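You operate a simulated robot arm through the tools that you are given. There is no shell and no other tool. Be economical: measure what you need, move in short steps, check, and stop when the job is done.

You run a simulated two-armed robot. Do the job below in one go: nothing can be reset, and whatever is moved stays where it is left.

Task
Drain the dirty bath, lift the wash basket to the drain board with both hands, and refill the tank.
Fine: empty the tank, close the drain lever, fill to about the fill line and leave the lid open; no wet hand on the buttons.

It is judged by the outcome, as a careful person would: the job done as asked, and still so three seconds after it is handed in. It fails if anything else is knocked over, pushed out of place, dropped, spilled or broken. A push-on lid holds only when it is set on centred and level and pressed home; a screw cap is set on level and turned clockwise until tight.

Robot
Two 7-joint arms with two-finger parallel grippers on one trunk, on a base that drives. Base frame: it is fixed to the floor where the robot stands at the start and does not move with it; the origin is under the middle of the robot, x ahead of it, y to its left, z up. Readings come in mm, rad, newtons and seconds.
The left shoulder is at the start at [70, 134, 1276], the right one opposite. With the tool pointing down near the work surface each hand reaches from about 100 to 600 mm from the robot's upright axis, wherever it stands, measured 20 degrees to its own side. Places, roughly: wash lid [500, 0, 900]; drain lever [300, 0, 700]; wash tank [500, 0, 800]; drain board [500, -400, 900]; fill button [300, 300, 800]. Payload 1.57 kg a hand.
Tool frame (each hand has its own): the origin (TCP) lies between the finger pads and is the grasp point; the fingertips stand 30 mm ahead of it; z points along the fingers, y is the line along which they close. The gripper opens to 80 mm. The fingers are 17 mm wide and 12 mm thick; the gripper's body (40 by 82 mm) begins 80 mm behind the TCP.
Orientation is that of the tool frame in the base frame, as a unit quaternion [x, y, z, w]. With the fingers straight down and closing along the base's y, the tool's x points along the base's -x, its y along +y and its z along -z.

Tools
- The arms move only by the tool servo_tool. It takes "left_increments", "right_increments" or both (then of equal length, played together; a hand with none holds still); each is a list of rows, each an object of numbers (a shift or turn left out is 0, a gripper value left out holds the last): "x", "y", "z": the shift along the base's x, y, z in cm; "wx", "wy", "wz": the turn, a rotation vector about the base's x, y, z in rad; "jaw": the closure, from 0 (fully open) to 1 (shut). In form: [{"x": .., "y": .., "z": .., "wx": .., "wy": .., "wz": .., "jaw": ..}, ...]. A call has 1 to 8 rows; each row is the pose to reach, as a shift and turn from the pose commanded when the call began. A row lasts 0.2 s, in which the tool goes at most 50 mm and 0.15 rad; a call with a longer step from one row to the next is refused whole, and so is a gripper value outside its range. Where a pose cannot be reached the arm comes as near as it can. A force on the tool above 90 N (or 10 N above the force at the start of the call, whichever is more), or a blocked arm, ends the call early, and 0.2 s more pass. Each finger travels about 153 mm/s and halts on what it meets, pressing with about 34 N; the grip force reading is that of the motor and also rises with nothing between the fingers. The clock runs only during rows and for 0.2 s after the last one: add rows that repeat a pose to give the fingers time. The reply holds the time, the measured pose of the TCP, the force on the tool along the base axes, the opening and the grip force, in the units named above and with some noise, and new pictures: "views" is both (left out), scene, wrist or none (wrist: the cameras of the hands that moved).
- Cameras (640 x 400 px; columns grow to the right, rows downward): "scene" is now at [130.9, 8.8, 1469.5]; the picture's right is [0.09, -1.00, 0.00], its down [-0.90, -0.08, -0.44] and it looks along [0.44, 0.04, -0.90] (base axes); focal length 215 px, centre (320, 200). "left" rides on the left gripper at [72, 7, -122] in its tool frame; the picture's right is [-0.09, 1.00, 0.00], its down [-0.84, -0.08, -0.54] and it looks along [-0.54, -0.05, 0.84] (tool axes); focal length 238 px, centre (320, 200). "right" rides on the right gripper at [72, -7, -122] in its tool frame; the picture's right is [0.09, 1.00, 0.00], its down [-0.84, 0.08, -0.54] and it looks along [-0.54, 0.05, 0.84] (tool axes); focal length 238 px, centre (320, 200). There is no depth. A picture from a camera that has moved, and an enlarged one, comes with that camera's place and axes in the base frame and with its lens. The place of the scene camera against the robot may be out by one fixed shift of up to 25 mm in any direction.
- raise_lower(by): slides the trunk up (or, below 0, down) by that many mm; the arms and the scene camera ride with it, the base frame stays. It gives what a move gives, with no picture.
- base_move(legs): drives the robot by 1 to 6 legs, each [ahead, left, turn to the left] in mm, mm and rad, along the robot's own axes; the way and the turn of a leg run together, so that a leg with both is an arc; at most 1500 mm and 3.142 rad a leg. The arms and the cameras ride along, it lands a little off, and it stops where it bumps. It gives what a move gives, and a new picture of the scene camera.
- pan_tilt(pan, tilt): turns the head with the scene camera to pan (to the left, within 1.501 rad either way) and tilt (down, from -0.506 to 1.204), counted from straight ahead of the robot. It gives what a move gives, and a new picture of the scene camera.
- zoom(camera, box): a new picture of the part [left, top, right, bottom] of that camera's present view, enlarged. It takes no simulated time.
- sign_off(): hands the job in; it is judged then, once.

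Go step by step. Nothing tells you exact positions but the pictures and the camera data: compare them with the known pose of the tool, close in by small moves and look again before you grip or let go. The budget is 120 turns and 260 pictures, counting those below and the enlarged ones. Unless the task says otherwise, let go and move clear before handing in, and close with one line.

The tools are called after "Request:" as a command line: name --argument value ..., lists and objects as JSON in quotes. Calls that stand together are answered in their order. servo_tool: Moves the arms, as the interface text tells. Its arguments: {"type":"object","properties":{"left_increments":{"type":"array"},"right_increments":{"type":"array"},"views":{"type":"string","enum":["both","scene","wrist","none"]}},"required":[]} The other tools are called the same way: raise_lower (by) slides the trunk up or down; base_move (legs) drives the base; pan_tilt (pan, tilt) turns the head that bears the scene camera; zoom (camera, box) takes an enlarged picture of a part of a camera's view; sign_off () hands the job in.

At the start:

```text
time: 0.0
left_position: [498.1, 259.6, 1136.9]
left_tool_rot: [-0.001, 1.0, 0.0, 0.0]
left_force: [-0.9, -0.4, 0.3]
left_width: 80.0
left_grasp_force: 0.2
right_position: [384.1, -66.5, 1171.8]
right_tool_rot: [0.0, 1.0, 0.0, 0.001]
right_force: [-0.5, 0.4, 0.0]
right_width: 79.8
right_grasp_force: 0.1
trunk travel left (down, up): [-850.0, 90.0]
robot x, y, heading: [-0.3, -1.2, -0.001]
head pan, tilt: [0.086, 1.117]
```

scene: 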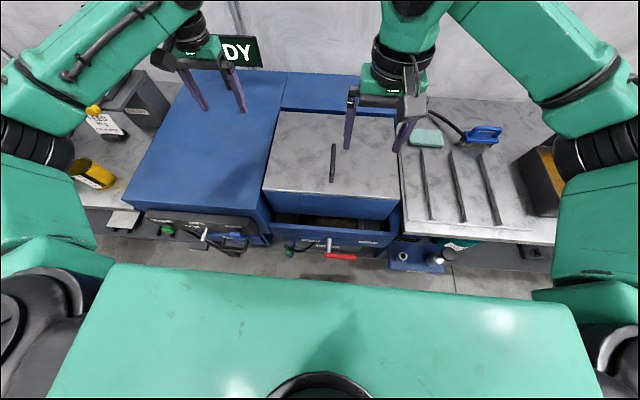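
right: 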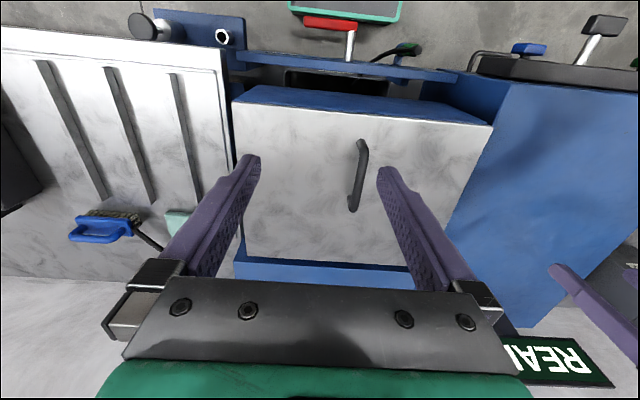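
left: 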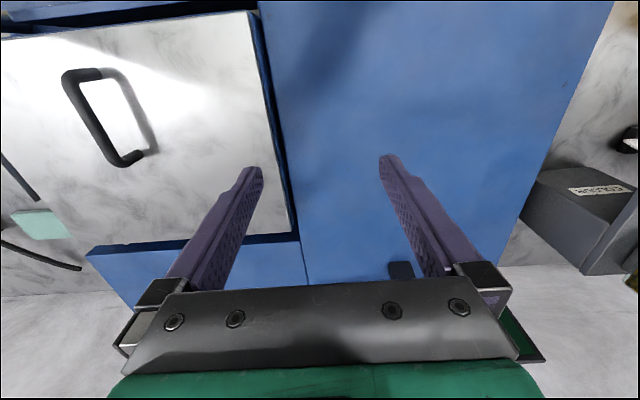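

The picture shows a lidded tank in the middle, a drain board to the right, and levers and buttons along the front. I'll enlarge the front panel and the surroundings first.

Request:
zoom --camera "scene" --box '[240, 190, 480, 290]'

Request:
zoom --camera "scene" --box '[60, 60, 280, 270]'

Request:
zoom --camera "right" --box '[120, 0, 640, 150]'

```text
2.67 times, centred on (360, 240) of scene
camera zoom: at [130.9, 8.8, 1469.5], right [0.09, -1.0, 0.0], down [-0.9, -0.08, -0.44], along [0.44, 0.04, -0.9], focal length 574 px, centre (213, 93)
```

zoom: 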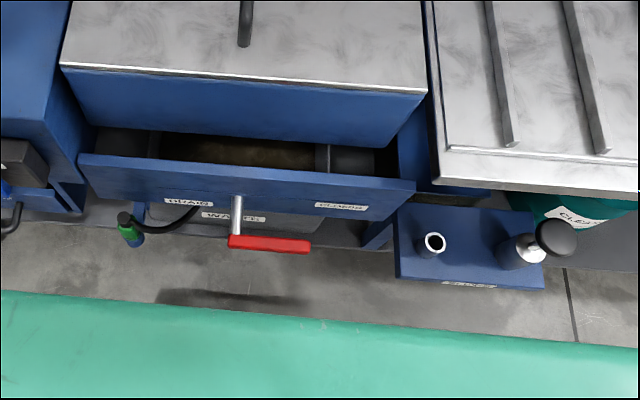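

```text
1.90 times, centred on (170, 165) of scene
camera zoom: at [130.9, 8.8, 1469.5], right [0.09, -1.0, 0.0], down [-0.9, -0.08, -0.44], along [0.44, 0.04, -0.9], focal length 410 px, centre (606, 267)
```

zoom: 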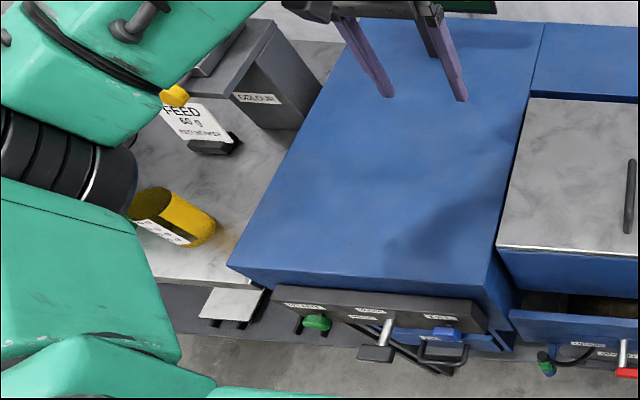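

```text
1.23 times, centred on (380, 75) of right
camera zoom: at [311.5, -73.1, 1294.3], right [-0.09, 1.0, 0.0], down [0.84, 0.08, 0.54], along [0.54, 0.05, -0.84], focal length 293 px, centre (246, 354)
```

zoom: 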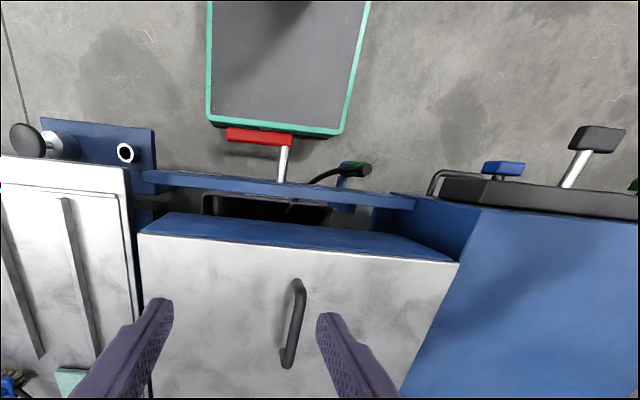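

The drain lever points toward what looks like "CLOSED". I'll back off so I can read the front panels properly.

Request:
base_move --legs '[[-450, 0, 0]]'

Request:
pan_tilt --pan 0.0 --tilt 0.75

```text
time: 2.7
left_position: [51.4, 259.9, 1135.3]
left_tool_rot: [-0.003, 1.0, 0.0, -0.001]
left_force: [0.5, -0.1, -0.3]
left_width: 79.8
left_grasp_force: 0.0
right_position: [-60.9, -65.6, 1171.7]
right_tool_rot: [-0.003, 1.0, 0.0, 0.0]
right_force: [0.5, 0.0, 0.0]
right_width: 79.9
right_grasp_force: 0.1
trunk travel left (down, up): [-850.0, 90.0]
robot x, y, heading: [-448.3, -2.7, 0.006]
head pan, tilt: [0.086, 1.117]
camera scene: at [-314.4, 8.2, 1469.3], right [0.09, -1.0, 0.0], down [-0.9, -0.08, -0.44], along [0.44, 0.04, -0.9], focal length 215 px, centre (320, 200)
```

scene: 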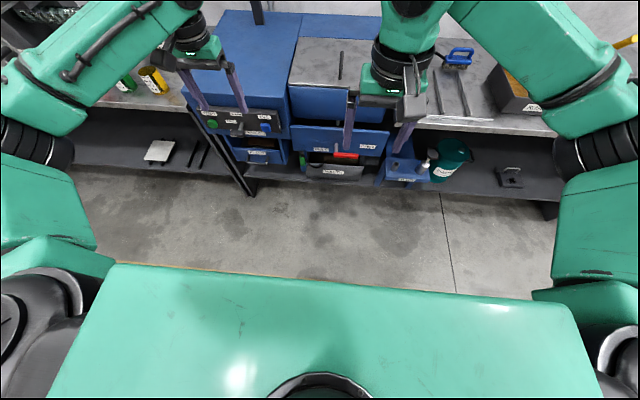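

```text
time: 3.5
left_position: [48.6, 261.1, 1136.0]
left_tool_rot: [-0.003, 1.0, 0.0, 0.0]
left_force: [0.0, 0.4, -0.5]
left_width: 80.1
left_grasp_force: 0.0
right_position: [-62.8, -65.8, 1171.9]
right_tool_rot: [-0.002, 1.0, 0.0, -0.001]
right_force: [0.0, 1.0, 0.7]
right_width: 80.2
right_grasp_force: 0.0
trunk travel left (down, up): [-850.0, 90.0]
robot x, y, heading: [-448.7, -1.5, 0.007]
head pan, tilt: [0.0, 0.75]
camera scene: at [-295.8, 3.0, 1496.3], right [0.01, -1.0, 0.0], down [-0.68, 0.0, -0.73], along [0.73, 0.0, -0.68], focal length 215 px, centre (320, 200)
```

scene: 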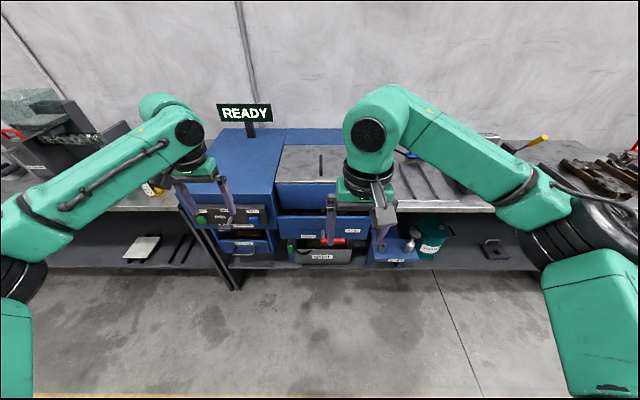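

Request:
zoom --camera "scene" --box '[180, 180, 300, 270]'

Request:
zoom --camera "scene" --box '[270, 130, 450, 270]'

Request:
raise_lower --by -350

Request:
pan_tilt --pan 0.0 --tilt 0.45

```text
4.44 times, centred on (240, 225) of scene
camera zoom: at [-295.8, 3.0, 1496.3], right [0.01, -1.0, 0.0], down [-0.68, 0.0, -0.73], along [0.73, 0.0, -0.68], focal length 956 px, centre (676, 89)
```

zoom: 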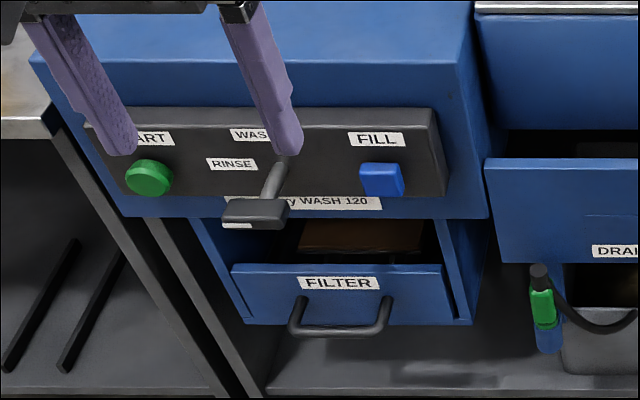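

```text
2.86 times, centred on (360, 200) of scene
camera zoom: at [-295.8, 3.0, 1496.3], right [0.01, -1.0, 0.0], down [-0.68, 0.0, -0.73], along [0.73, 0.0, -0.68], focal length 614 px, centre (206, 200)
```

zoom: 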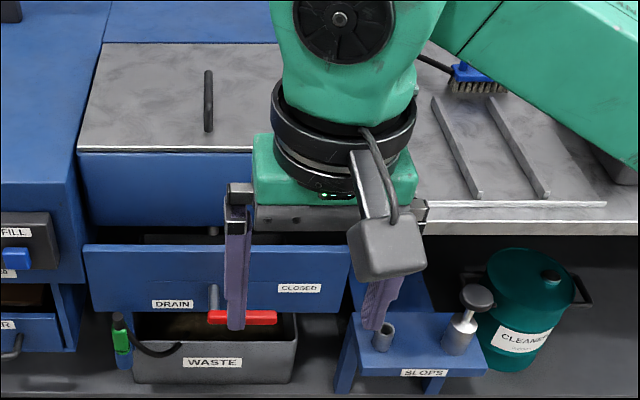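

```text
time: 7.0
left_position: [48.9, 260.3, 786.4]
left_tool_rot: [-0.004, 1.0, 0.001, 0.0]
left_force: [0.1, 0.1, 0.5]
left_width: 79.9
left_grasp_force: 0.0
right_position: [-62.0, -65.2, 822.3]
right_tool_rot: [-0.003, 1.0, 0.001, -0.001]
right_force: [1.1, -1.0, -0.1]
right_width: 80.0
right_grasp_force: 0.1
trunk travel left (down, up): [-500.0, 440.0]
robot x, y, heading: [-447.8, 1.8, 0.012]
head pan, tilt: [0.0, 0.75]
```

```text
time: 7.8
left_position: [49.5, 261.3, 785.2]
left_tool_rot: [-0.004, 1.0, 0.0, 0.0]
left_force: [0.1, 0.4, 0.3]
left_width: 80.2
left_grasp_force: 0.1
right_position: [-63.3, -66.1, 822.0]
right_tool_rot: [-0.002, 1.0, -0.001, 0.0]
right_force: [0.2, 0.0, -0.2]
right_width: 80.0
right_grasp_force: 0.1
trunk travel left (down, up): [-500.0, 440.0]
robot x, y, heading: [-447.9, 0.7, 0.01]
head pan, tilt: [0.0, 0.45]
camera scene: at [-286.1, 3.0, 1172.7], right [0.01, -1.0, 0.0], down [-0.44, 0.0, -0.9], along [0.9, 0.01, -0.44], focal length 215 px, centre (320, 200)
```

scene: 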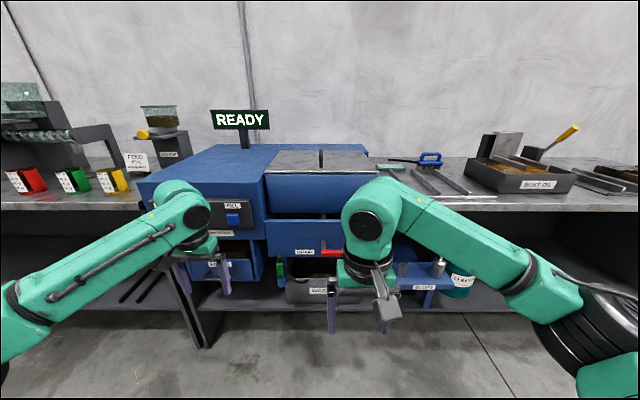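

The panel reads START, WASH/RINSE, FILL, FILTER drawer, DRAIN (left) and CLOSED (right). I'll look closer at the lever, the lid and the status texts.

Request:
zoom --camera "scene" --box '[250, 130, 400, 220]'

Request:
zoom --camera "scene" --box '[250, 220, 350, 310]'

Request:
zoom --camera "scene" --box '[120, 90, 290, 200]'

Request:
zoom --camera "scene" --box '[360, 120, 500, 300]'

```text
4.27 times, centred on (325, 175) of scene
camera zoom: at [-286.1, 3.0, 1172.7], right [0.01, -1.0, 0.0], down [-0.44, 0.0, -0.9], along [0.9, 0.01, -0.44], focal length 918 px, centre (299, 307)
```

zoom: 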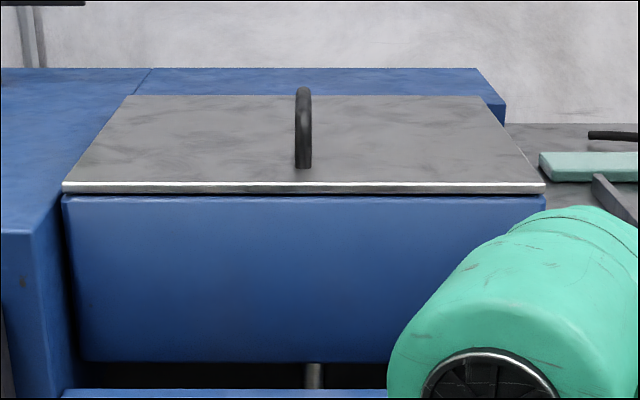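

```text
4.44 times, centred on (300, 265) of scene
camera zoom: at [-286.1, 3.0, 1172.7], right [0.01, -1.0, 0.0], down [-0.44, 0.0, -0.9], along [0.9, 0.01, -0.44], focal length 956 px, centre (409, -89)
```

zoom: 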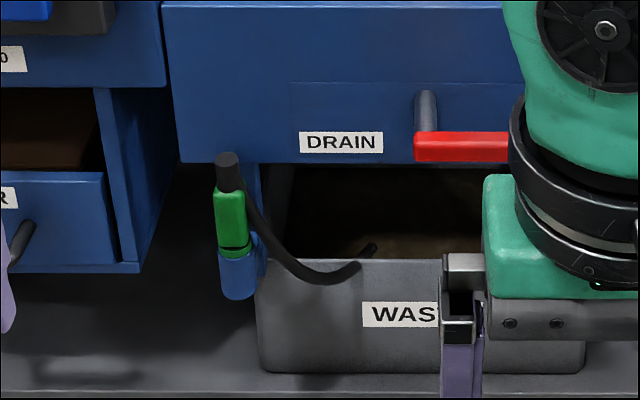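

```text
3.64 times, centred on (205, 145) of scene
camera zoom: at [-286.1, 3.0, 1172.7], right [0.01, -1.0, 0.0], down [-0.44, 0.0, -0.9], along [0.9, 0.01, -0.44], focal length 782 px, centre (738, 400)
```

zoom: 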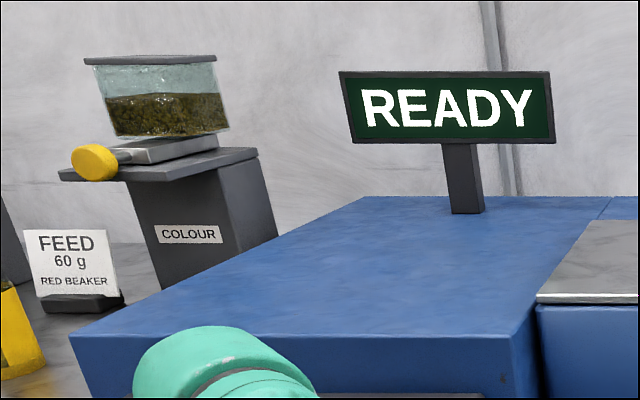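

```text
2.22 times, centred on (430, 210) of scene
camera zoom: at [-286.1, 3.0, 1172.7], right [0.01, -1.0, 0.0], down [-0.44, 0.0, -0.9], along [0.9, 0.01, -0.44], focal length 478 px, centre (76, 178)
```

zoom: 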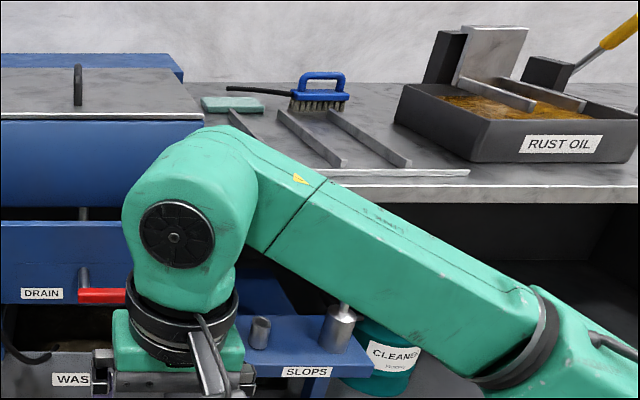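

The lever hub is at about [297,-5,683] with its handle pointing right to y≈-107, which is closed. The lid's handle runs along x near [530,0,930]. I'll return to the working stance and open the lid first.

Request:
raise_lower --by 350

Request:
base_move --legs '[[448, 0, -0.01]]'

Request:
pan_tilt --pan 0.0 --tilt 0.95

```text
time: 11.2
left_position: [49.2, 260.3, 1135.4]
left_tool_rot: [-0.004, 1.0, 0.0, 0.0]
left_force: [-0.1, -0.3, 0.7]
left_width: 80.1
left_grasp_force: 0.0
right_position: [-63.8, -66.1, 1172.6]
right_tool_rot: [-0.003, 1.0, 0.0, 0.0]
right_force: [-0.9, 0.2, 0.6]
right_width: 79.8
right_grasp_force: 0.0
trunk travel left (down, up): [-850.0, 90.0]
robot x, y, heading: [-447.8, -1.2, 0.005]
head pan, tilt: [0.0, 0.45]
```

```text
time: 13.9
left_position: [497.4, 260.2, 1136.7]
left_tool_rot: [0.0, 1.0, 0.0, 0.001]
left_force: [0.3, 0.2, 0.7]
left_width: 80.1
left_grasp_force: 0.0
right_position: [382.6, -66.4, 1173.4]
right_tool_rot: [0.001, 1.0, 0.0, 0.001]
right_force: [-0.6, -0.6, -0.6]
right_width: 80.0
right_grasp_force: 0.1
trunk travel left (down, up): [-850.0, 90.0]
robot x, y, heading: [-2.8, 2.1, 0.003]
head pan, tilt: [0.0, 0.45]
camera scene: at [158.6, 3.9, 1523.0], right [0.0, -1.0, 0.0], down [-0.43, 0.0, -0.9], along [0.9, 0.0, -0.43], focal length 215 px, centre (320, 200)
```

scene: 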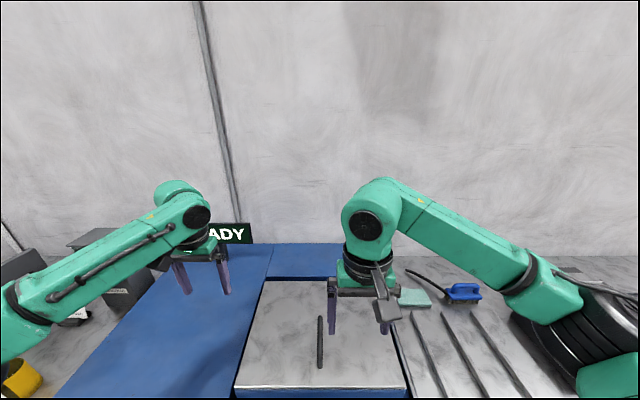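

```text
time: 14.8
left_position: [496.7, 259.2, 1135.4]
left_tool_rot: [-0.001, 1.0, 0.001, 0.0]
left_force: [-0.4, -0.4, 0.1]
left_width: 80.2
left_grasp_force: 0.1
right_position: [383.5, -66.0, 1171.3]
right_tool_rot: [0.0, 1.0, 0.001, -0.001]
right_force: [0.0, 0.1, 0.0]
right_width: 80.1
right_grasp_force: 0.2
trunk travel left (down, up): [-850.0, 90.0]
robot x, y, heading: [-1.5, 3.3, 0.004]
head pan, tilt: [0.0, 0.949]
camera scene: at [141.8, 3.9, 1480.8], right [0.0, -1.0, 0.0], down [-0.81, 0.0, -0.58], along [0.58, 0.0, -0.81], focal length 215 px, centre (320, 200)
```

scene: 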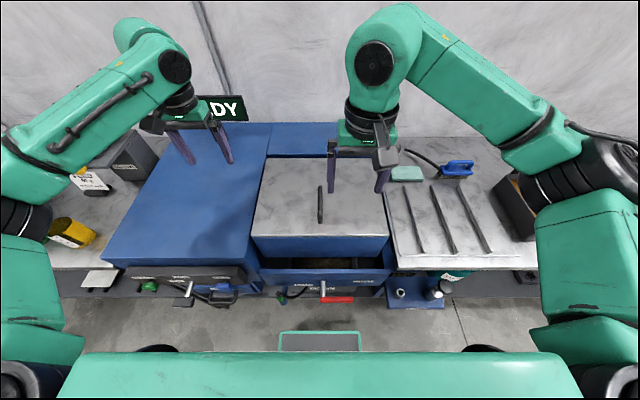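

Wrist-camera geometry puts the handle at about x 435–561, y≈8. I'll bring the right hand over it, partly lowered, to triangulate its height.

Request:
servo_tool --right_increments '[{"x": 3, "y": 2.5, "z": -3}, {"x": 6, "y": 5, "z": -6}, {"x": 9, "y": 7.4, "z": -9}, {"x": 9, "y": 7.4, "z": -12}, {"x": 9, "y": 7.4, "z": -12}]' --views "both"

```text
time: 16.0
left_position: [498.4, 259.9, 1135.6]
left_tool_rot: [-0.001, 1.0, 0.001, 0.001]
left_force: [0.5, -0.1, -1.0]
left_width: 80.0
left_grasp_force: 0.0
right_position: [475.3, 8.0, 1052.7]
right_tool_rot: [0.001, 1.0, 0.0, 0.0]
right_force: [0.5, 0.0, 0.3]
right_width: 80.1
right_grasp_force: 0.1
trunk travel left (down, up): [-850.0, 90.0]
robot x, y, heading: [1.7, 1.9, 0.002]
head pan, tilt: [0.0, 0.949]
camera scene: at [141.2, 3.5, 1480.8], right [0.0, -1.0, 0.0], down [-0.81, 0.0, -0.58], along [0.58, 0.0, -0.81], focal length 215 px, centre (320, 200)
camera right: at [403.0, 1.8, 1173.6], right [-0.09, 1.0, 0.0], down [0.84, 0.08, 0.54], along [0.54, 0.05, -0.84], focal length 238 px, centre (320, 200)
```

scene: 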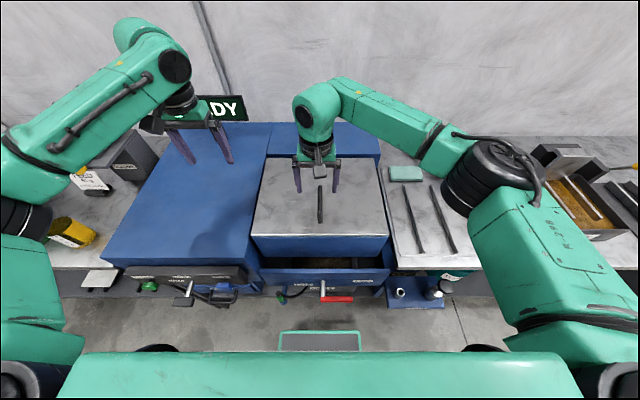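
right: 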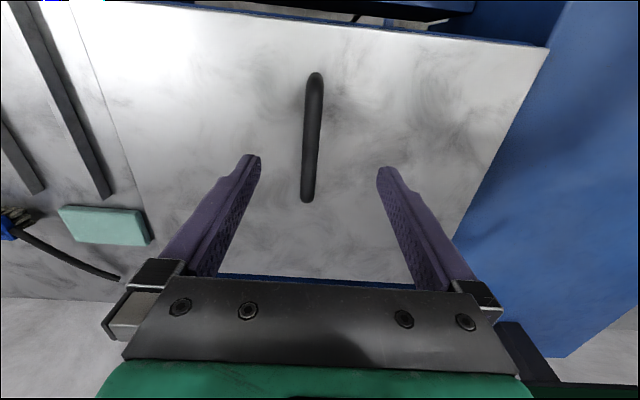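

The handle bar is near x 425–530, y≈0, z≈960. I'll lower the right hand over it in steps.

Request:
servo_tool --right_increments '[{"y": -0.7, "z": -3}, {"y": -0.7, "z": -6}, {"y": -0.7, "z": -6}]' --views "wrist"

Request:
zoom --camera "scene" --box '[240, 140, 400, 300]'

```text
time: 16.8
left_position: [496.3, 260.0, 1136.8]
left_tool_rot: [-0.001, 1.0, -0.001, 0.0]
left_force: [0.5, -0.1, 0.5]
left_width: 79.8
left_grasp_force: 0.1
right_position: [474.1, 2.7, 990.7]
right_tool_rot: [0.0, 1.0, 0.0, 0.0]
right_force: [-0.2, -1.3, 0.4]
right_width: 80.2
right_grasp_force: 0.1
trunk travel left (down, up): [-850.0, 90.0]
robot x, y, heading: [-5.4, -3.3, -0.001]
head pan, tilt: [0.0, 0.949]
camera right: at [401.7, -4.3, 1113.0], right [-0.09, 1.0, 0.0], down [0.84, 0.08, 0.54], along [0.54, 0.05, -0.84], focal length 238 px, centre (320, 200)
```

right: 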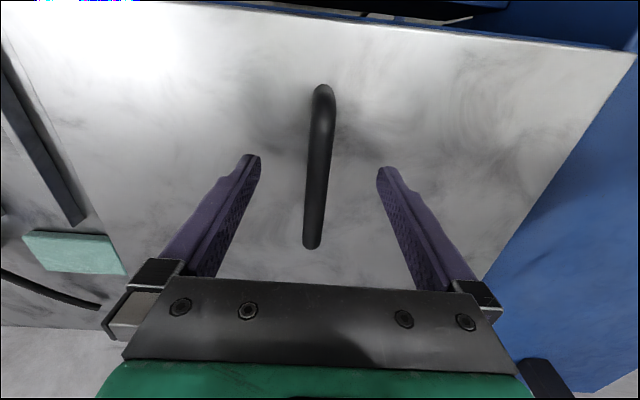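

```text
2.50 times, centred on (320, 220) of scene
camera zoom: at [141.1, 4.5, 1480.8], right [0.0, -1.0, 0.0], down [-0.81, 0.0, -0.58], along [0.58, 0.0, -0.81], focal length 538 px, centre (320, 150)
```

zoom: 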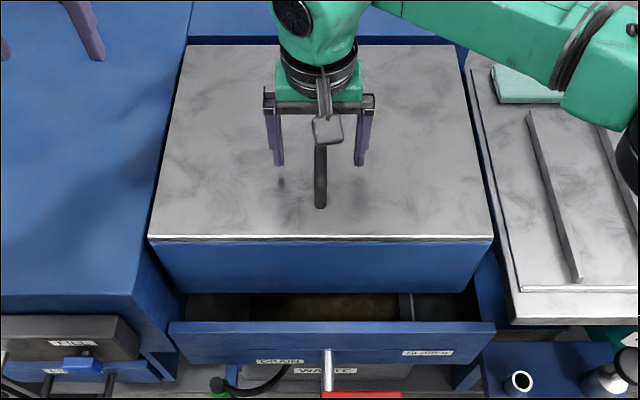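

The bar lies centred between the fingers. I'll go down a little more and close on it.

Request:
servo_tool --right_increments '[{"z": -1}, {"z": -2}, {"z": -2.5}, {"z": -2.5, "jaw": 0.5}, {"z": -2.5, "jaw": 1}, {"z": -2.5, "jaw": 1}]' --views "both"

```text
time: 18.2
left_position: [493.4, 258.4, 1137.7]
left_tool_rot: [-0.001, 1.0, 0.0, 0.001]
left_force: [-0.3, -0.9, 0.5]
left_width: 80.1
left_grasp_force: 0.2
right_position: [474.0, 3.1, 972.9]
right_tool_rot: [0.001, 1.0, 0.005, 0.003]
right_force: [9.1, 2.1, 40.6]
right_width: 13.1
right_grasp_force: 30.1
trunk travel left (down, up): [-850.0, 90.0]
robot x, y, heading: [1.8, -1.0, 0.002]
head pan, tilt: [0.0, 0.949]
camera scene: at [137.1, 3.3, 1481.4], right [0.0, -1.0, 0.0], down [-0.81, 0.0, -0.58], along [0.58, 0.0, -0.81], focal length 215 px, centre (320, 200)
camera right: at [400.1, -4.2, 1093.6], right [-0.09, 1.0, 0.01], down [0.83, 0.07, 0.55], along [0.55, 0.06, -0.84], focal length 238 px, centre (320, 200)
```

scene: 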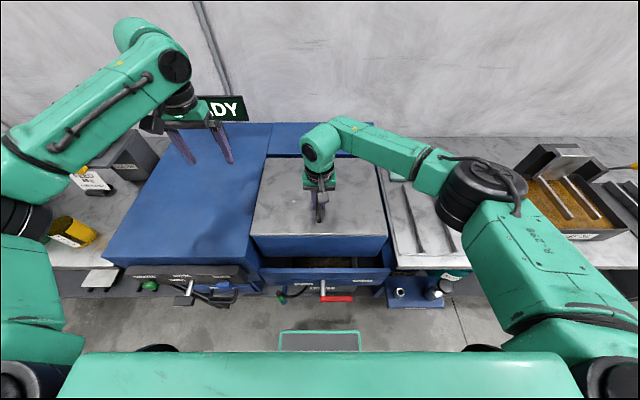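
right: 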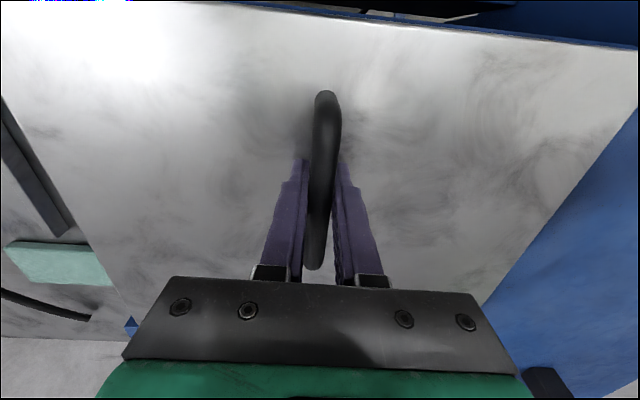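

Gripped on a 13 mm bar, and the fingertips touched the lid top at about z 942. I'll lift gently along an arc, assuming a rear hinge near x 750.

Request:
servo_tool --right_increments '[{"z": 1.0}, {"x": 0.3, "z": 2.2, "wy": 0.03}, {"x": 0.6, "z": 3.4, "wy": 0.06}, {"x": 1.4, "z": 6.1, "wy": 0.12}, {"x": 2.5, "z": 8.7, "wy": 0.18}, {"x": 2.5, "z": 8.7, "wy": 0.18}]' --views "scene"

```text
time: 19.6
left_position: [498.2, 258.6, 1135.5]
left_tool_rot: [-0.001, 1.0, -0.001, 0.0]
left_force: [1.0, 0.8, 0.9]
left_width: 80.2
left_grasp_force: 0.0
right_position: [499.7, 1.4, 1055.8]
right_tool_rot: [0.0, 0.996, 0.001, -0.09]
right_force: [-0.4, 0.5, -0.2]
right_width: 0.1
right_grasp_force: 21.2
trunk travel left (down, up): [-850.0, 90.0]
robot x, y, heading: [1.7, 0.2, 0.006]
head pan, tilt: [0.0, 0.949]
camera scene: at [142.4, 3.8, 1480.8], right [0.0, -1.0, 0.0], down [-0.81, 0.0, -0.58], along [0.58, 0.0, -0.81], focal length 215 px, centre (320, 200)
```

scene: 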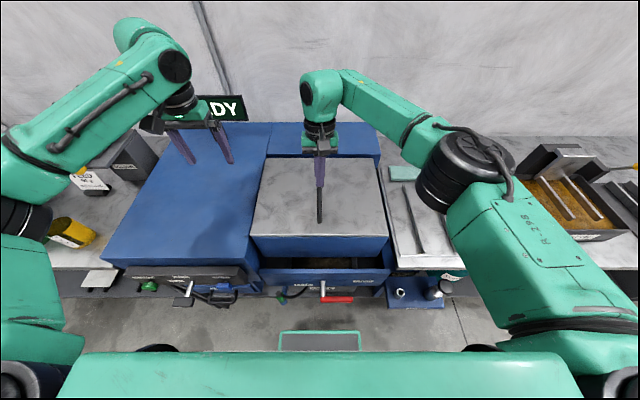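

The grip slipped off and the lid stayed down. I'll retry more slowly and read the force as I lift.

Request:
servo_tool --right_increments '[{"jaw": 0.3}, {"x": -1.3, "z": -2.7, "wy": -0.09, "jaw": 0.3}, {"x": -2.5, "z": -5.5, "wy": -0.18}, {"x": -2.5, "z": -7.5, "wy": -0.18}, {"x": -2.5, "z": -8.2, "wy": -0.18}]' --views "wrist"

Request:
zoom --camera "scene" --box '[280, 140, 360, 240]'

```text
time: 20.8
left_position: [496.8, 259.8, 1135.3]
left_tool_rot: [-0.001, 1.0, 0.0, 0.0]
left_force: [0.8, -0.1, -0.1]
left_width: 80.1
left_grasp_force: 0.0
right_position: [473.2, 0.6, 972.4]
right_tool_rot: [0.0, 1.0, 0.001, 0.0]
right_force: [0.3, -0.1, 0.9]
right_width: 56.1
right_grasp_force: 0.0
trunk travel left (down, up): [-850.0, 90.0]
robot x, y, heading: [-1.7, 3.1, 0.002]
head pan, tilt: [0.0, 0.949]
camera right: at [401.7, -6.4, 1094.1], right [-0.09, 1.0, 0.0], down [0.84, 0.08, 0.54], along [0.54, 0.05, -0.84], focal length 238 px, centre (320, 200)
```

right: 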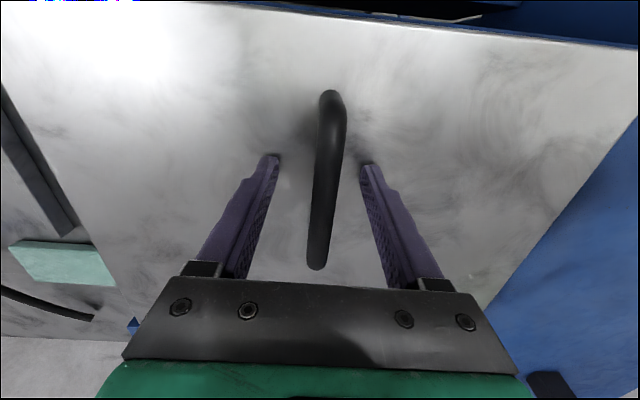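

```text
4.00 times, centred on (320, 190) of scene
camera zoom: at [141.7, 3.8, 1480.8], right [0.0, -1.0, 0.0], down [-0.81, 0.0, -0.58], along [0.58, 0.0, -0.81], focal length 860 px, centre (320, 240)
```

zoom: 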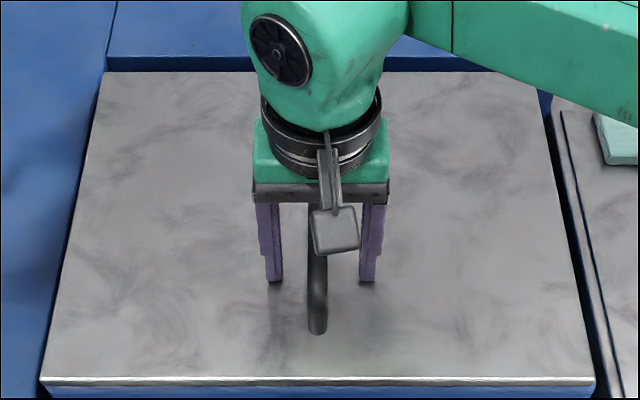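

Request:
servo_tool --right_increments '[{"jaw": 1, "z": -0.1}, {"z": -0.1}, {"z": -0.1}, {"z": 0.2}, {"z": 0.5}, {"z": 0.8}, {"z": 0.8}]' --views "wrist"

```text
time: 22.4
left_position: [499.1, 260.2, 1133.7]
left_tool_rot: [0.0, 1.0, 0.0, 0.0]
left_force: [0.2, -0.6, 0.1]
left_width: 80.0
left_grasp_force: 0.0
right_position: [473.7, 0.3, 977.9]
right_tool_rot: [0.0, 1.0, -0.001, -0.002]
right_force: [-3.2, 0.3, -21.5]
right_width: 14.1
right_grasp_force: 29.6
trunk travel left (down, up): [-850.0, 90.0]
robot x, y, heading: [-3.0, 0.6, 0.0]
head pan, tilt: [0.0, 0.949]
camera right: at [402.5, -5.8, 1100.1], right [-0.09, 1.0, 0.0], down [0.84, 0.08, 0.54], along [0.54, 0.05, -0.84], focal length 238 px, centre (320, 200)
```

right: 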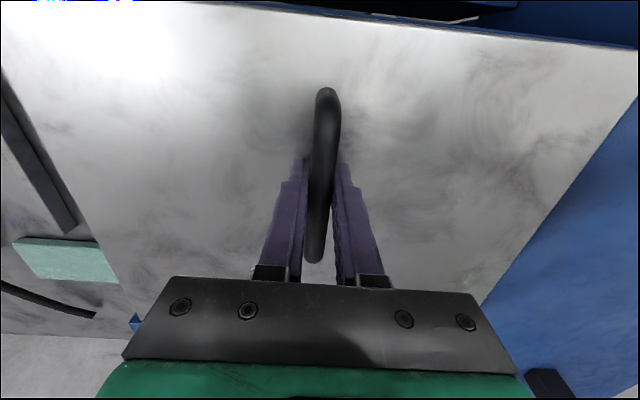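

There's 21 N of load on the lid and the grip holds. I'll continue slowly along the arc.

Request:
servo_tool --right_increments '[{"z": 0.5, "wy": 0.02}, {"x": 0.1, "z": 1, "wy": 0.04}, {"x": 0.2, "z": 1.5, "wy": 0.06}, {"x": 0.3, "z": 2.0, "wy": 0.08}, {"x": 0.4, "z": 2.5, "wy": 0.1}, {"x": 0.6, "z": 3.0, "wy": 0.12}]' --views "both"

```text
time: 23.8
left_position: [498.8, 259.8, 1135.6]
left_tool_rot: [-0.001, 1.0, -0.001, -0.001]
left_force: [1.1, -1.0, 0.2]
left_width: 80.1
left_grasp_force: 0.0
right_position: [481.3, 0.7, 1009.4]
right_tool_rot: [0.0, 0.998, 0.0, -0.06]
right_force: [-4.2, 0.4, -19.8]
right_width: 13.9
right_grasp_force: 30.4
trunk travel left (down, up): [-850.0, 90.0]
robot x, y, heading: [1.1, -0.3, 0.004]
head pan, tilt: [0.0, 0.949]
camera scene: at [143.7, 4.3, 1480.6], right [0.0, -1.0, 0.0], down [-0.81, 0.0, -0.58], along [0.58, 0.0, -0.81], focal length 215 px, centre (320, 200)
camera right: at [423.9, -5.8, 1139.1], right [-0.09, 1.0, 0.01], down [0.9, 0.08, 0.44], along [0.43, 0.05, -0.9], focal length 238 px, centre (320, 200)
```

scene: 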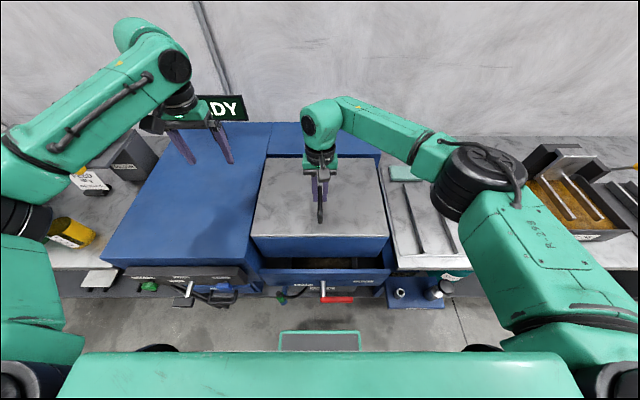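
right: 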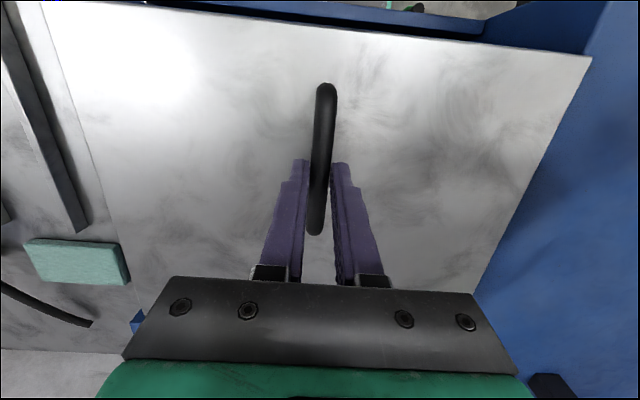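

The grip just slides at about 20 N of friction and the lid didn't rise. The left wrist view puts the bar at z≈978, some 40 mm above the lid. I'll come in slanted from the right, so one finger sits under the bar, and lift positively.

Request:
servo_tool --right_increments '[{"jaw": 0}, {"z": 2, "wy": -0.06}, {"y": -1, "z": 6, "wy": -0.12}, {"y": -5, "z": 8, "wy": -0.12}, {"y": -10, "z": 8, "wy": -0.12}]' --views "none"

Request:
servo_tool --right_increments '[{"wx": 0.15}, {"wx": 0.3}, {"wx": 0.45}, {"wx": 0.6}, {"wx": 0.75}, {"wx": 0.9}, {"wx": 1.05}, {"wx": 1.05, "jaw": 0.45}]' --views "both"

```text
time: 25.0
left_position: [497.8, 256.6, 1136.6]
left_tool_rot: [0.0, 1.0, 0.001, 0.0]
left_force: [-0.6, -1.0, -0.2]
left_width: 80.1
left_grasp_force: 0.1
right_position: [477.9, -101.2, 1091.9]
right_tool_rot: [0.0, 1.0, 0.002, 0.0]
right_force: [0.0, -0.8, 0.2]
right_width: 80.0
right_grasp_force: 0.1
trunk travel left (down, up): [-850.0, 90.0]
robot x, y, heading: [0.1, 1.4, 0.002]
head pan, tilt: [0.0, 0.949]
```

```text
time: 26.8
left_position: [497.1, 260.8, 1135.3]
left_tool_rot: [-0.001, 1.0, 0.0, -0.001]
left_force: [0.2, -0.3, 0.9]
left_width: 79.7
left_grasp_force: 0.3
right_position: [480.1, -99.0, 1089.8]
right_tool_rot: [0.0, 0.865, 0.503, 0.0]
right_force: [0.2, 0.7, -0.1]
right_width: 44.1
right_grasp_force: 0.1
trunk travel left (down, up): [-850.0, 90.0]
robot x, y, heading: [-0.6, 1.5, -0.001]
head pan, tilt: [0.0, 0.949]
camera scene: at [141.4, 3.9, 1480.8], right [0.0, -1.0, 0.0], down [-0.81, 0.0, -0.58], along [0.58, 0.0, -0.81], focal length 215 px, centre (320, 200)
camera right: at [407.0, -208.5, 1144.8], right [-0.09, 0.49, 0.86], down [0.84, -0.43, 0.34], along [0.54, 0.75, -0.37], focal length 238 px, centre (320, 200)
```

scene: 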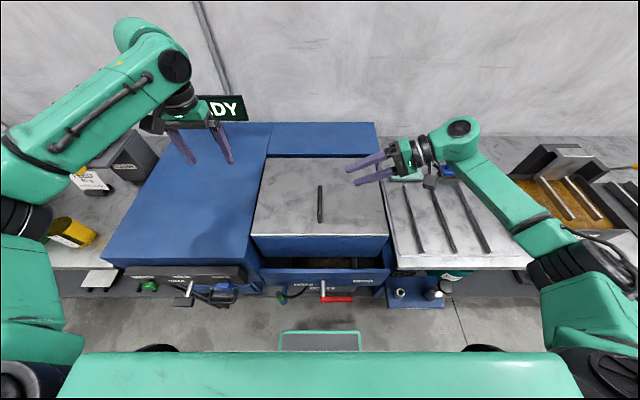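
right: 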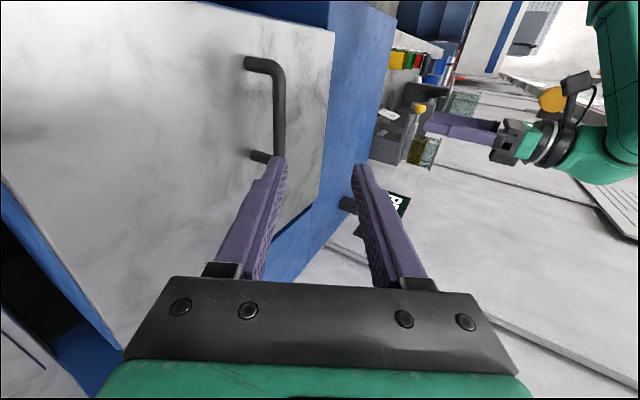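

Request:
servo_tool --right_increments '[{"y": 1.8, "z": -3.8, "jaw": 0.6}, {"y": 3.5, "z": -7.5}, {"y": 3.5, "z": -7.5}]' --views "wrist"

```text
time: 27.6
left_position: [496.1, 258.8, 1137.6]
left_tool_rot: [-0.001, 1.0, 0.0, 0.001]
left_force: [-0.8, -0.6, -0.3]
left_width: 80.1
left_grasp_force: 0.0
right_position: [479.7, -73.3, 1034.7]
right_tool_rot: [0.001, 0.865, 0.502, 0.0]
right_force: [0.2, -0.3, -0.6]
right_width: 32.2
right_grasp_force: 0.1
right hand out of reach, approached as far as the arm can: row 2, 3
trunk travel left (down, up): [-850.0, 90.0]
robot x, y, heading: [-0.0, -0.9, 0.0]
head pan, tilt: [0.0, 0.949]
camera right: at [406.8, -183.1, 1089.1], right [-0.09, 0.49, 0.86], down [0.84, -0.43, 0.34], along [0.54, 0.75, -0.37], focal length 238 px, centre (320, 200)
```

right: 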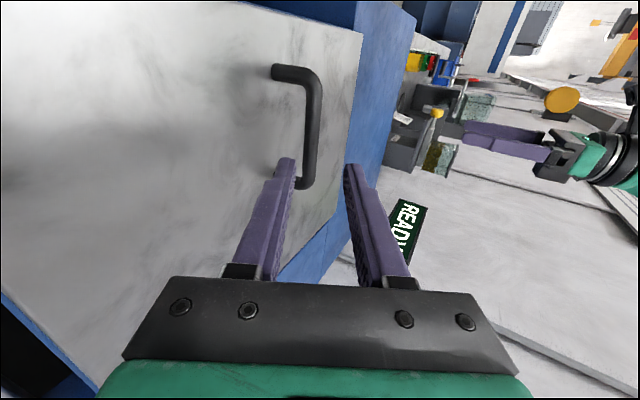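

The pose runs out of reach with the trunk this high. I'll lift the hands and lower the trunk by 150 mm.

Request:
servo_tool --left_increments '[{"z": 5}, {"z": 10}, {"z": 14}, {"z": 14}]' --right_increments '[{"y": -2, "z": 4}, {"y": -3, "z": 8}, {"y": -3, "z": 12}, {"y": -3, "z": 12}]' --views "none"

Request:
raise_lower --by -150

```text
time: 28.6
left_position: [495.5, 258.3, 1276.6]
left_tool_rot: [-0.002, 1.0, -0.001, -0.001]
left_force: [0.0, 0.3, -0.2]
left_width: 80.2
left_grasp_force: 0.1
right_position: [480.2, -102.2, 1154.4]
right_tool_rot: [0.001, 0.865, 0.502, 0.0]
right_force: [-0.9, 0.2, -0.1]
right_width: 32.2
right_grasp_force: 0.0
trunk travel left (down, up): [-850.0, 90.0]
robot x, y, heading: [-3.5, 0.1, 0.006]
head pan, tilt: [0.0, 0.949]
```

```text
time: 30.4
left_position: [494.6, 257.9, 1126.2]
left_tool_rot: [0.0, 1.0, -0.001, 0.0]
left_force: [0.5, -0.4, -0.3]
left_width: 80.0
left_grasp_force: 0.1
right_position: [480.3, -102.8, 1005.4]
right_tool_rot: [0.0, 0.865, 0.501, 0.0]
right_force: [0.5, -0.3, 0.3]
right_width: 32.0
right_grasp_force: 0.0
trunk travel left (down, up): [-700.0, 240.0]
robot x, y, heading: [-4.1, 0.2, 0.001]
head pan, tilt: [0.0, 0.949]
```

Request:
servo_tool --right_increments '[{"y": 2, "z": 0.9}, {"y": 3.9, "z": 0.9}, {"y": 3.9, "z": 0.9}]' --views "both"

```text
time: 31.2
left_position: [493.5, 258.1, 1126.6]
left_tool_rot: [-0.001, 1.0, 0.0, 0.0]
left_force: [0.2, -0.7, 0.6]
left_width: 79.9
left_grasp_force: 0.2
right_position: [481.0, -63.6, 1012.4]
right_tool_rot: [0.0, 0.865, 0.501, 0.0]
right_force: [-0.1, -1.0, -0.1]
right_width: 31.9
right_grasp_force: 0.1
trunk travel left (down, up): [-700.0, 240.0]
robot x, y, heading: [-1.8, -0.6, -0.002]
head pan, tilt: [0.0, 0.949]
camera scene: at [141.3, 3.3, 1330.8], right [0.0, -1.0, 0.0], down [-0.81, 0.0, -0.58], along [0.58, 0.0, -0.81], focal length 215 px, centre (320, 200)
camera right: at [408.7, -173.0, 1067.7], right [-0.09, 0.49, 0.86], down [0.84, -0.43, 0.34], along [0.54, 0.75, -0.37], focal length 238 px, centre (320, 200)
```

scene: 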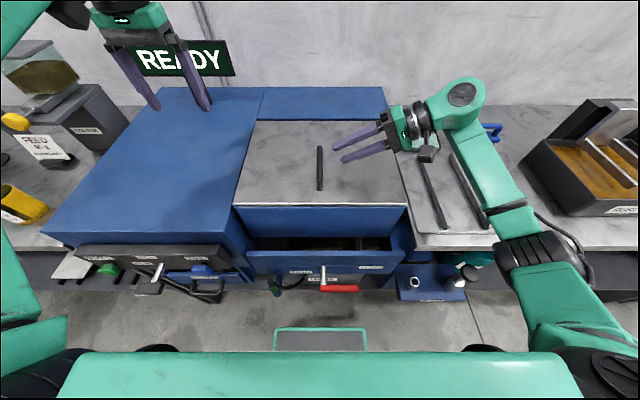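
right: 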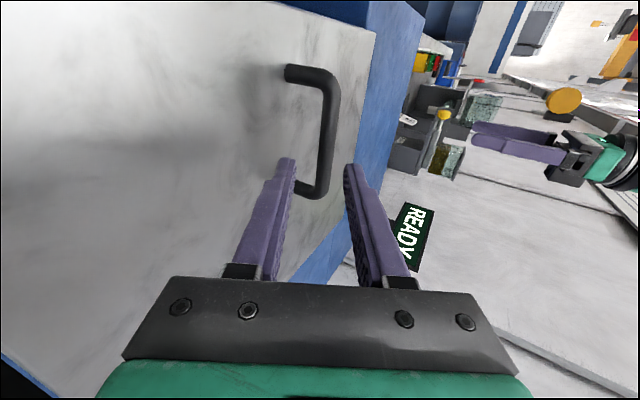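

Request:
servo_tool --right_increments '[{"y": 2, "z": -1.1}, {"y": 4, "z": -2.2}, {"y": 5.2, "z": -2.8}, {"y": 5.2, "z": -2.8}]' --views "wrist"

```text
time: 32.2
left_position: [494.6, 258.1, 1125.8]
left_tool_rot: [-0.001, 1.0, 0.0, 0.0]
left_force: [0.2, 0.3, 0.2]
left_width: 79.8
left_grasp_force: 0.1
right_position: [480.2, -11.2, 984.5]
right_tool_rot: [0.0, 0.865, 0.502, 0.0]
right_force: [-0.2, 0.7, -1.3]
right_width: 32.0
right_grasp_force: 0.0
trunk travel left (down, up): [-700.0, 240.0]
robot x, y, heading: [-3.3, -1.5, 0.002]
head pan, tilt: [0.0, 0.949]
camera right: at [407.8, -119.8, 1039.6], right [-0.09, 0.49, 0.86], down [0.84, -0.43, 0.34], along [0.54, 0.75, -0.37], focal length 238 px, centre (320, 200)
```

right: 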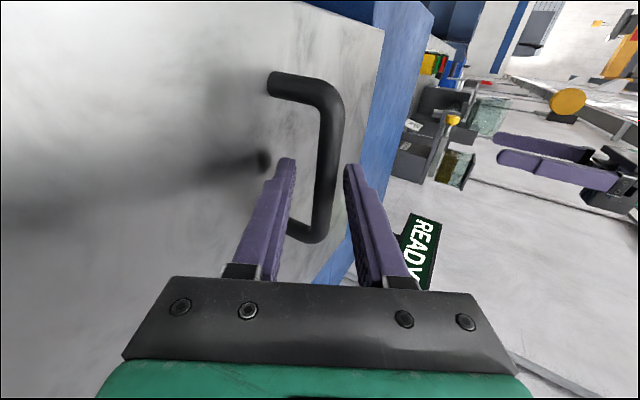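

The bar sits between the fingers with one finger below it. I'll close and lift a little.

Request:
servo_tool --right_increments '[{"jaw": 1}, {"jaw": 1}, {"z": 0.5}, {"z": 1.0, "wy": 0.02}, {"x": 0.1, "z": 1.5, "wy": 0.05}, {"x": 0.3, "z": 2.5, "wy": 0.08}]' --views "both"

```text
time: 33.6
left_position: [502.4, 257.8, 1123.4]
left_tool_rot: [0.0, 1.0, 0.001, -0.004]
left_force: [0.3, 0.2, -0.4]
left_width: 80.0
left_grasp_force: 0.0
right_position: [488.1, -12.0, 996.6]
right_tool_rot: [0.024, 0.869, 0.493, -0.039]
right_force: [-4.3, -3.4, -49.0]
right_width: 15.0
right_grasp_force: 31.4
trunk travel left (down, up): [-700.0, 240.0]
robot x, y, heading: [-1.4, 0.6, 0.006]
head pan, tilt: [0.0, 0.949]
camera scene: at [148.6, 3.2, 1329.4], right [0.0, -1.0, 0.0], down [-0.82, 0.0, -0.58], along [0.58, 0.0, -0.82], focal length 215 px, centre (320, 200)
camera right: at [420.7, -120.1, 1060.8], right [-0.01, 0.51, 0.86], down [0.86, -0.43, 0.27], along [0.5, 0.75, -0.44], focal length 238 px, centre (320, 200)
```

scene: 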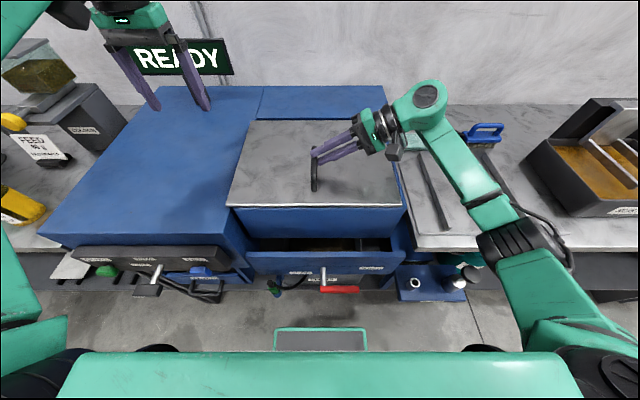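
right: 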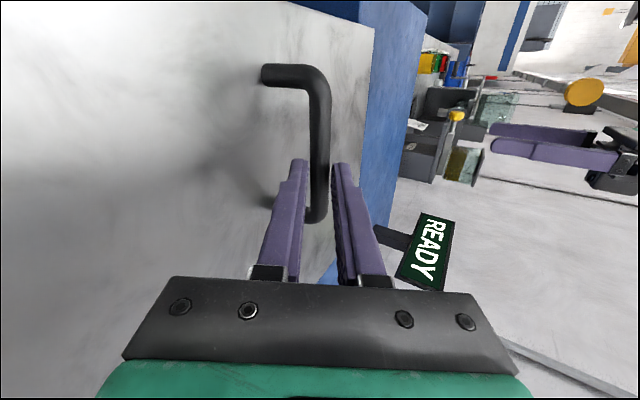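

Request:
zoom --camera "scene" --box '[220, 100, 430, 260]'

```text
2.50 times, centred on (325, 180) of scene
camera zoom: at [148.6, 3.2, 1329.4], right [0.0, -1.0, 0.0], down [-0.82, 0.0, -0.58], along [0.58, 0.0, -0.82], focal length 538 px, centre (308, 250)
```

zoom: 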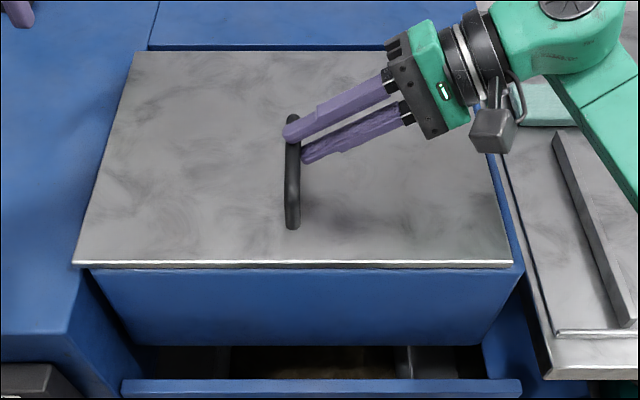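

The lid slid about 11 mm to the left instead of rising, so it may be a sliding lid; the handle along x fits that. I'll relax the upward pull and test a gentle push to the left.

Request:
servo_tool --right_increments '[{"x": -0.3, "z": -1.2, "wy": -0.04}, {"x": -0.3, "z": -2.2, "wy": -0.08}, {"x": -0.3, "z": -2.2, "wy": -0.08}]' --views "none"

Request:
servo_tool --right_increments '[{"y": 0.7}, {"y": 1.4}, {"y": 2.1}, {"y": 2.8}, {"y": 3.5}, {"y": 4.0}]' --views "scene"

Request:
zoom --camera "scene" --box '[220, 100, 430, 260]'

```text
time: 34.4
left_position: [494.7, 259.0, 1126.0]
left_tool_rot: [-0.001, 1.0, 0.0, 0.0]
left_force: [0.0, 0.7, 0.6]
left_width: 80.2
left_grasp_force: 0.0
right_position: [479.9, -11.6, 988.6]
right_tool_rot: [-0.001, 0.866, 0.501, 0.001]
right_force: [-0.2, -0.7, -0.1]
right_width: 0.0
right_grasp_force: 21.5
trunk travel left (down, up): [-700.0, 240.0]
robot x, y, heading: [1.9, 0.9, 0.0]
head pan, tilt: [0.0, 0.949]
```

```text
time: 35.8
left_position: [495.2, 257.6, 1127.3]
left_tool_rot: [-0.001, 1.0, 0.0, 0.0]
left_force: [0.0, -0.2, -0.2]
left_width: 80.0
left_grasp_force: 0.0
right_position: [480.7, 27.0, 987.0]
right_tool_rot: [0.0, 0.866, 0.501, 0.0]
right_force: [0.3, -1.4, -0.9]
right_width: 0.0
right_grasp_force: 21.6
trunk travel left (down, up): [-700.0, 240.0]
robot x, y, heading: [-3.0, 1.9, 0.002]
head pan, tilt: [0.0, 0.949]
camera scene: at [141.5, 3.4, 1330.8], right [0.0, -1.0, 0.0], down [-0.81, 0.0, -0.58], along [0.58, 0.0, -0.81], focal length 215 px, centre (320, 200)
```

scene: 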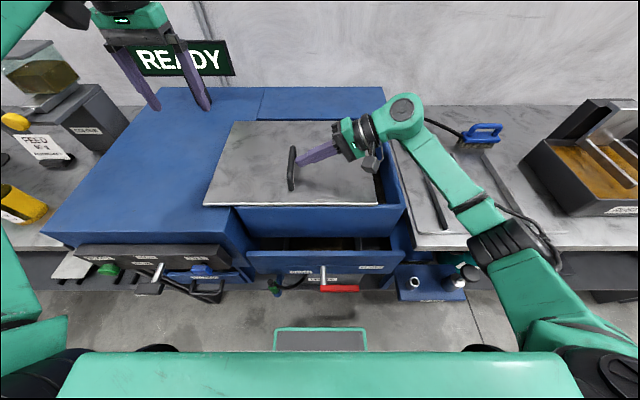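

```text
2.50 times, centred on (325, 180) of scene
camera zoom: at [141.5, 3.4, 1330.8], right [0.0, -1.0, 0.0], down [-0.81, 0.0, -0.58], along [0.58, 0.0, -0.81], focal length 538 px, centre (308, 250)
```

zoom: 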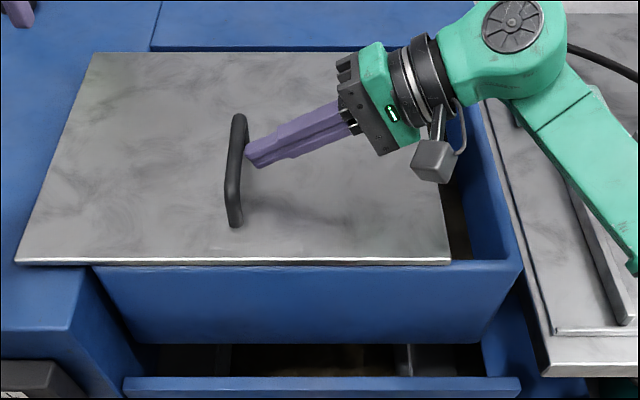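

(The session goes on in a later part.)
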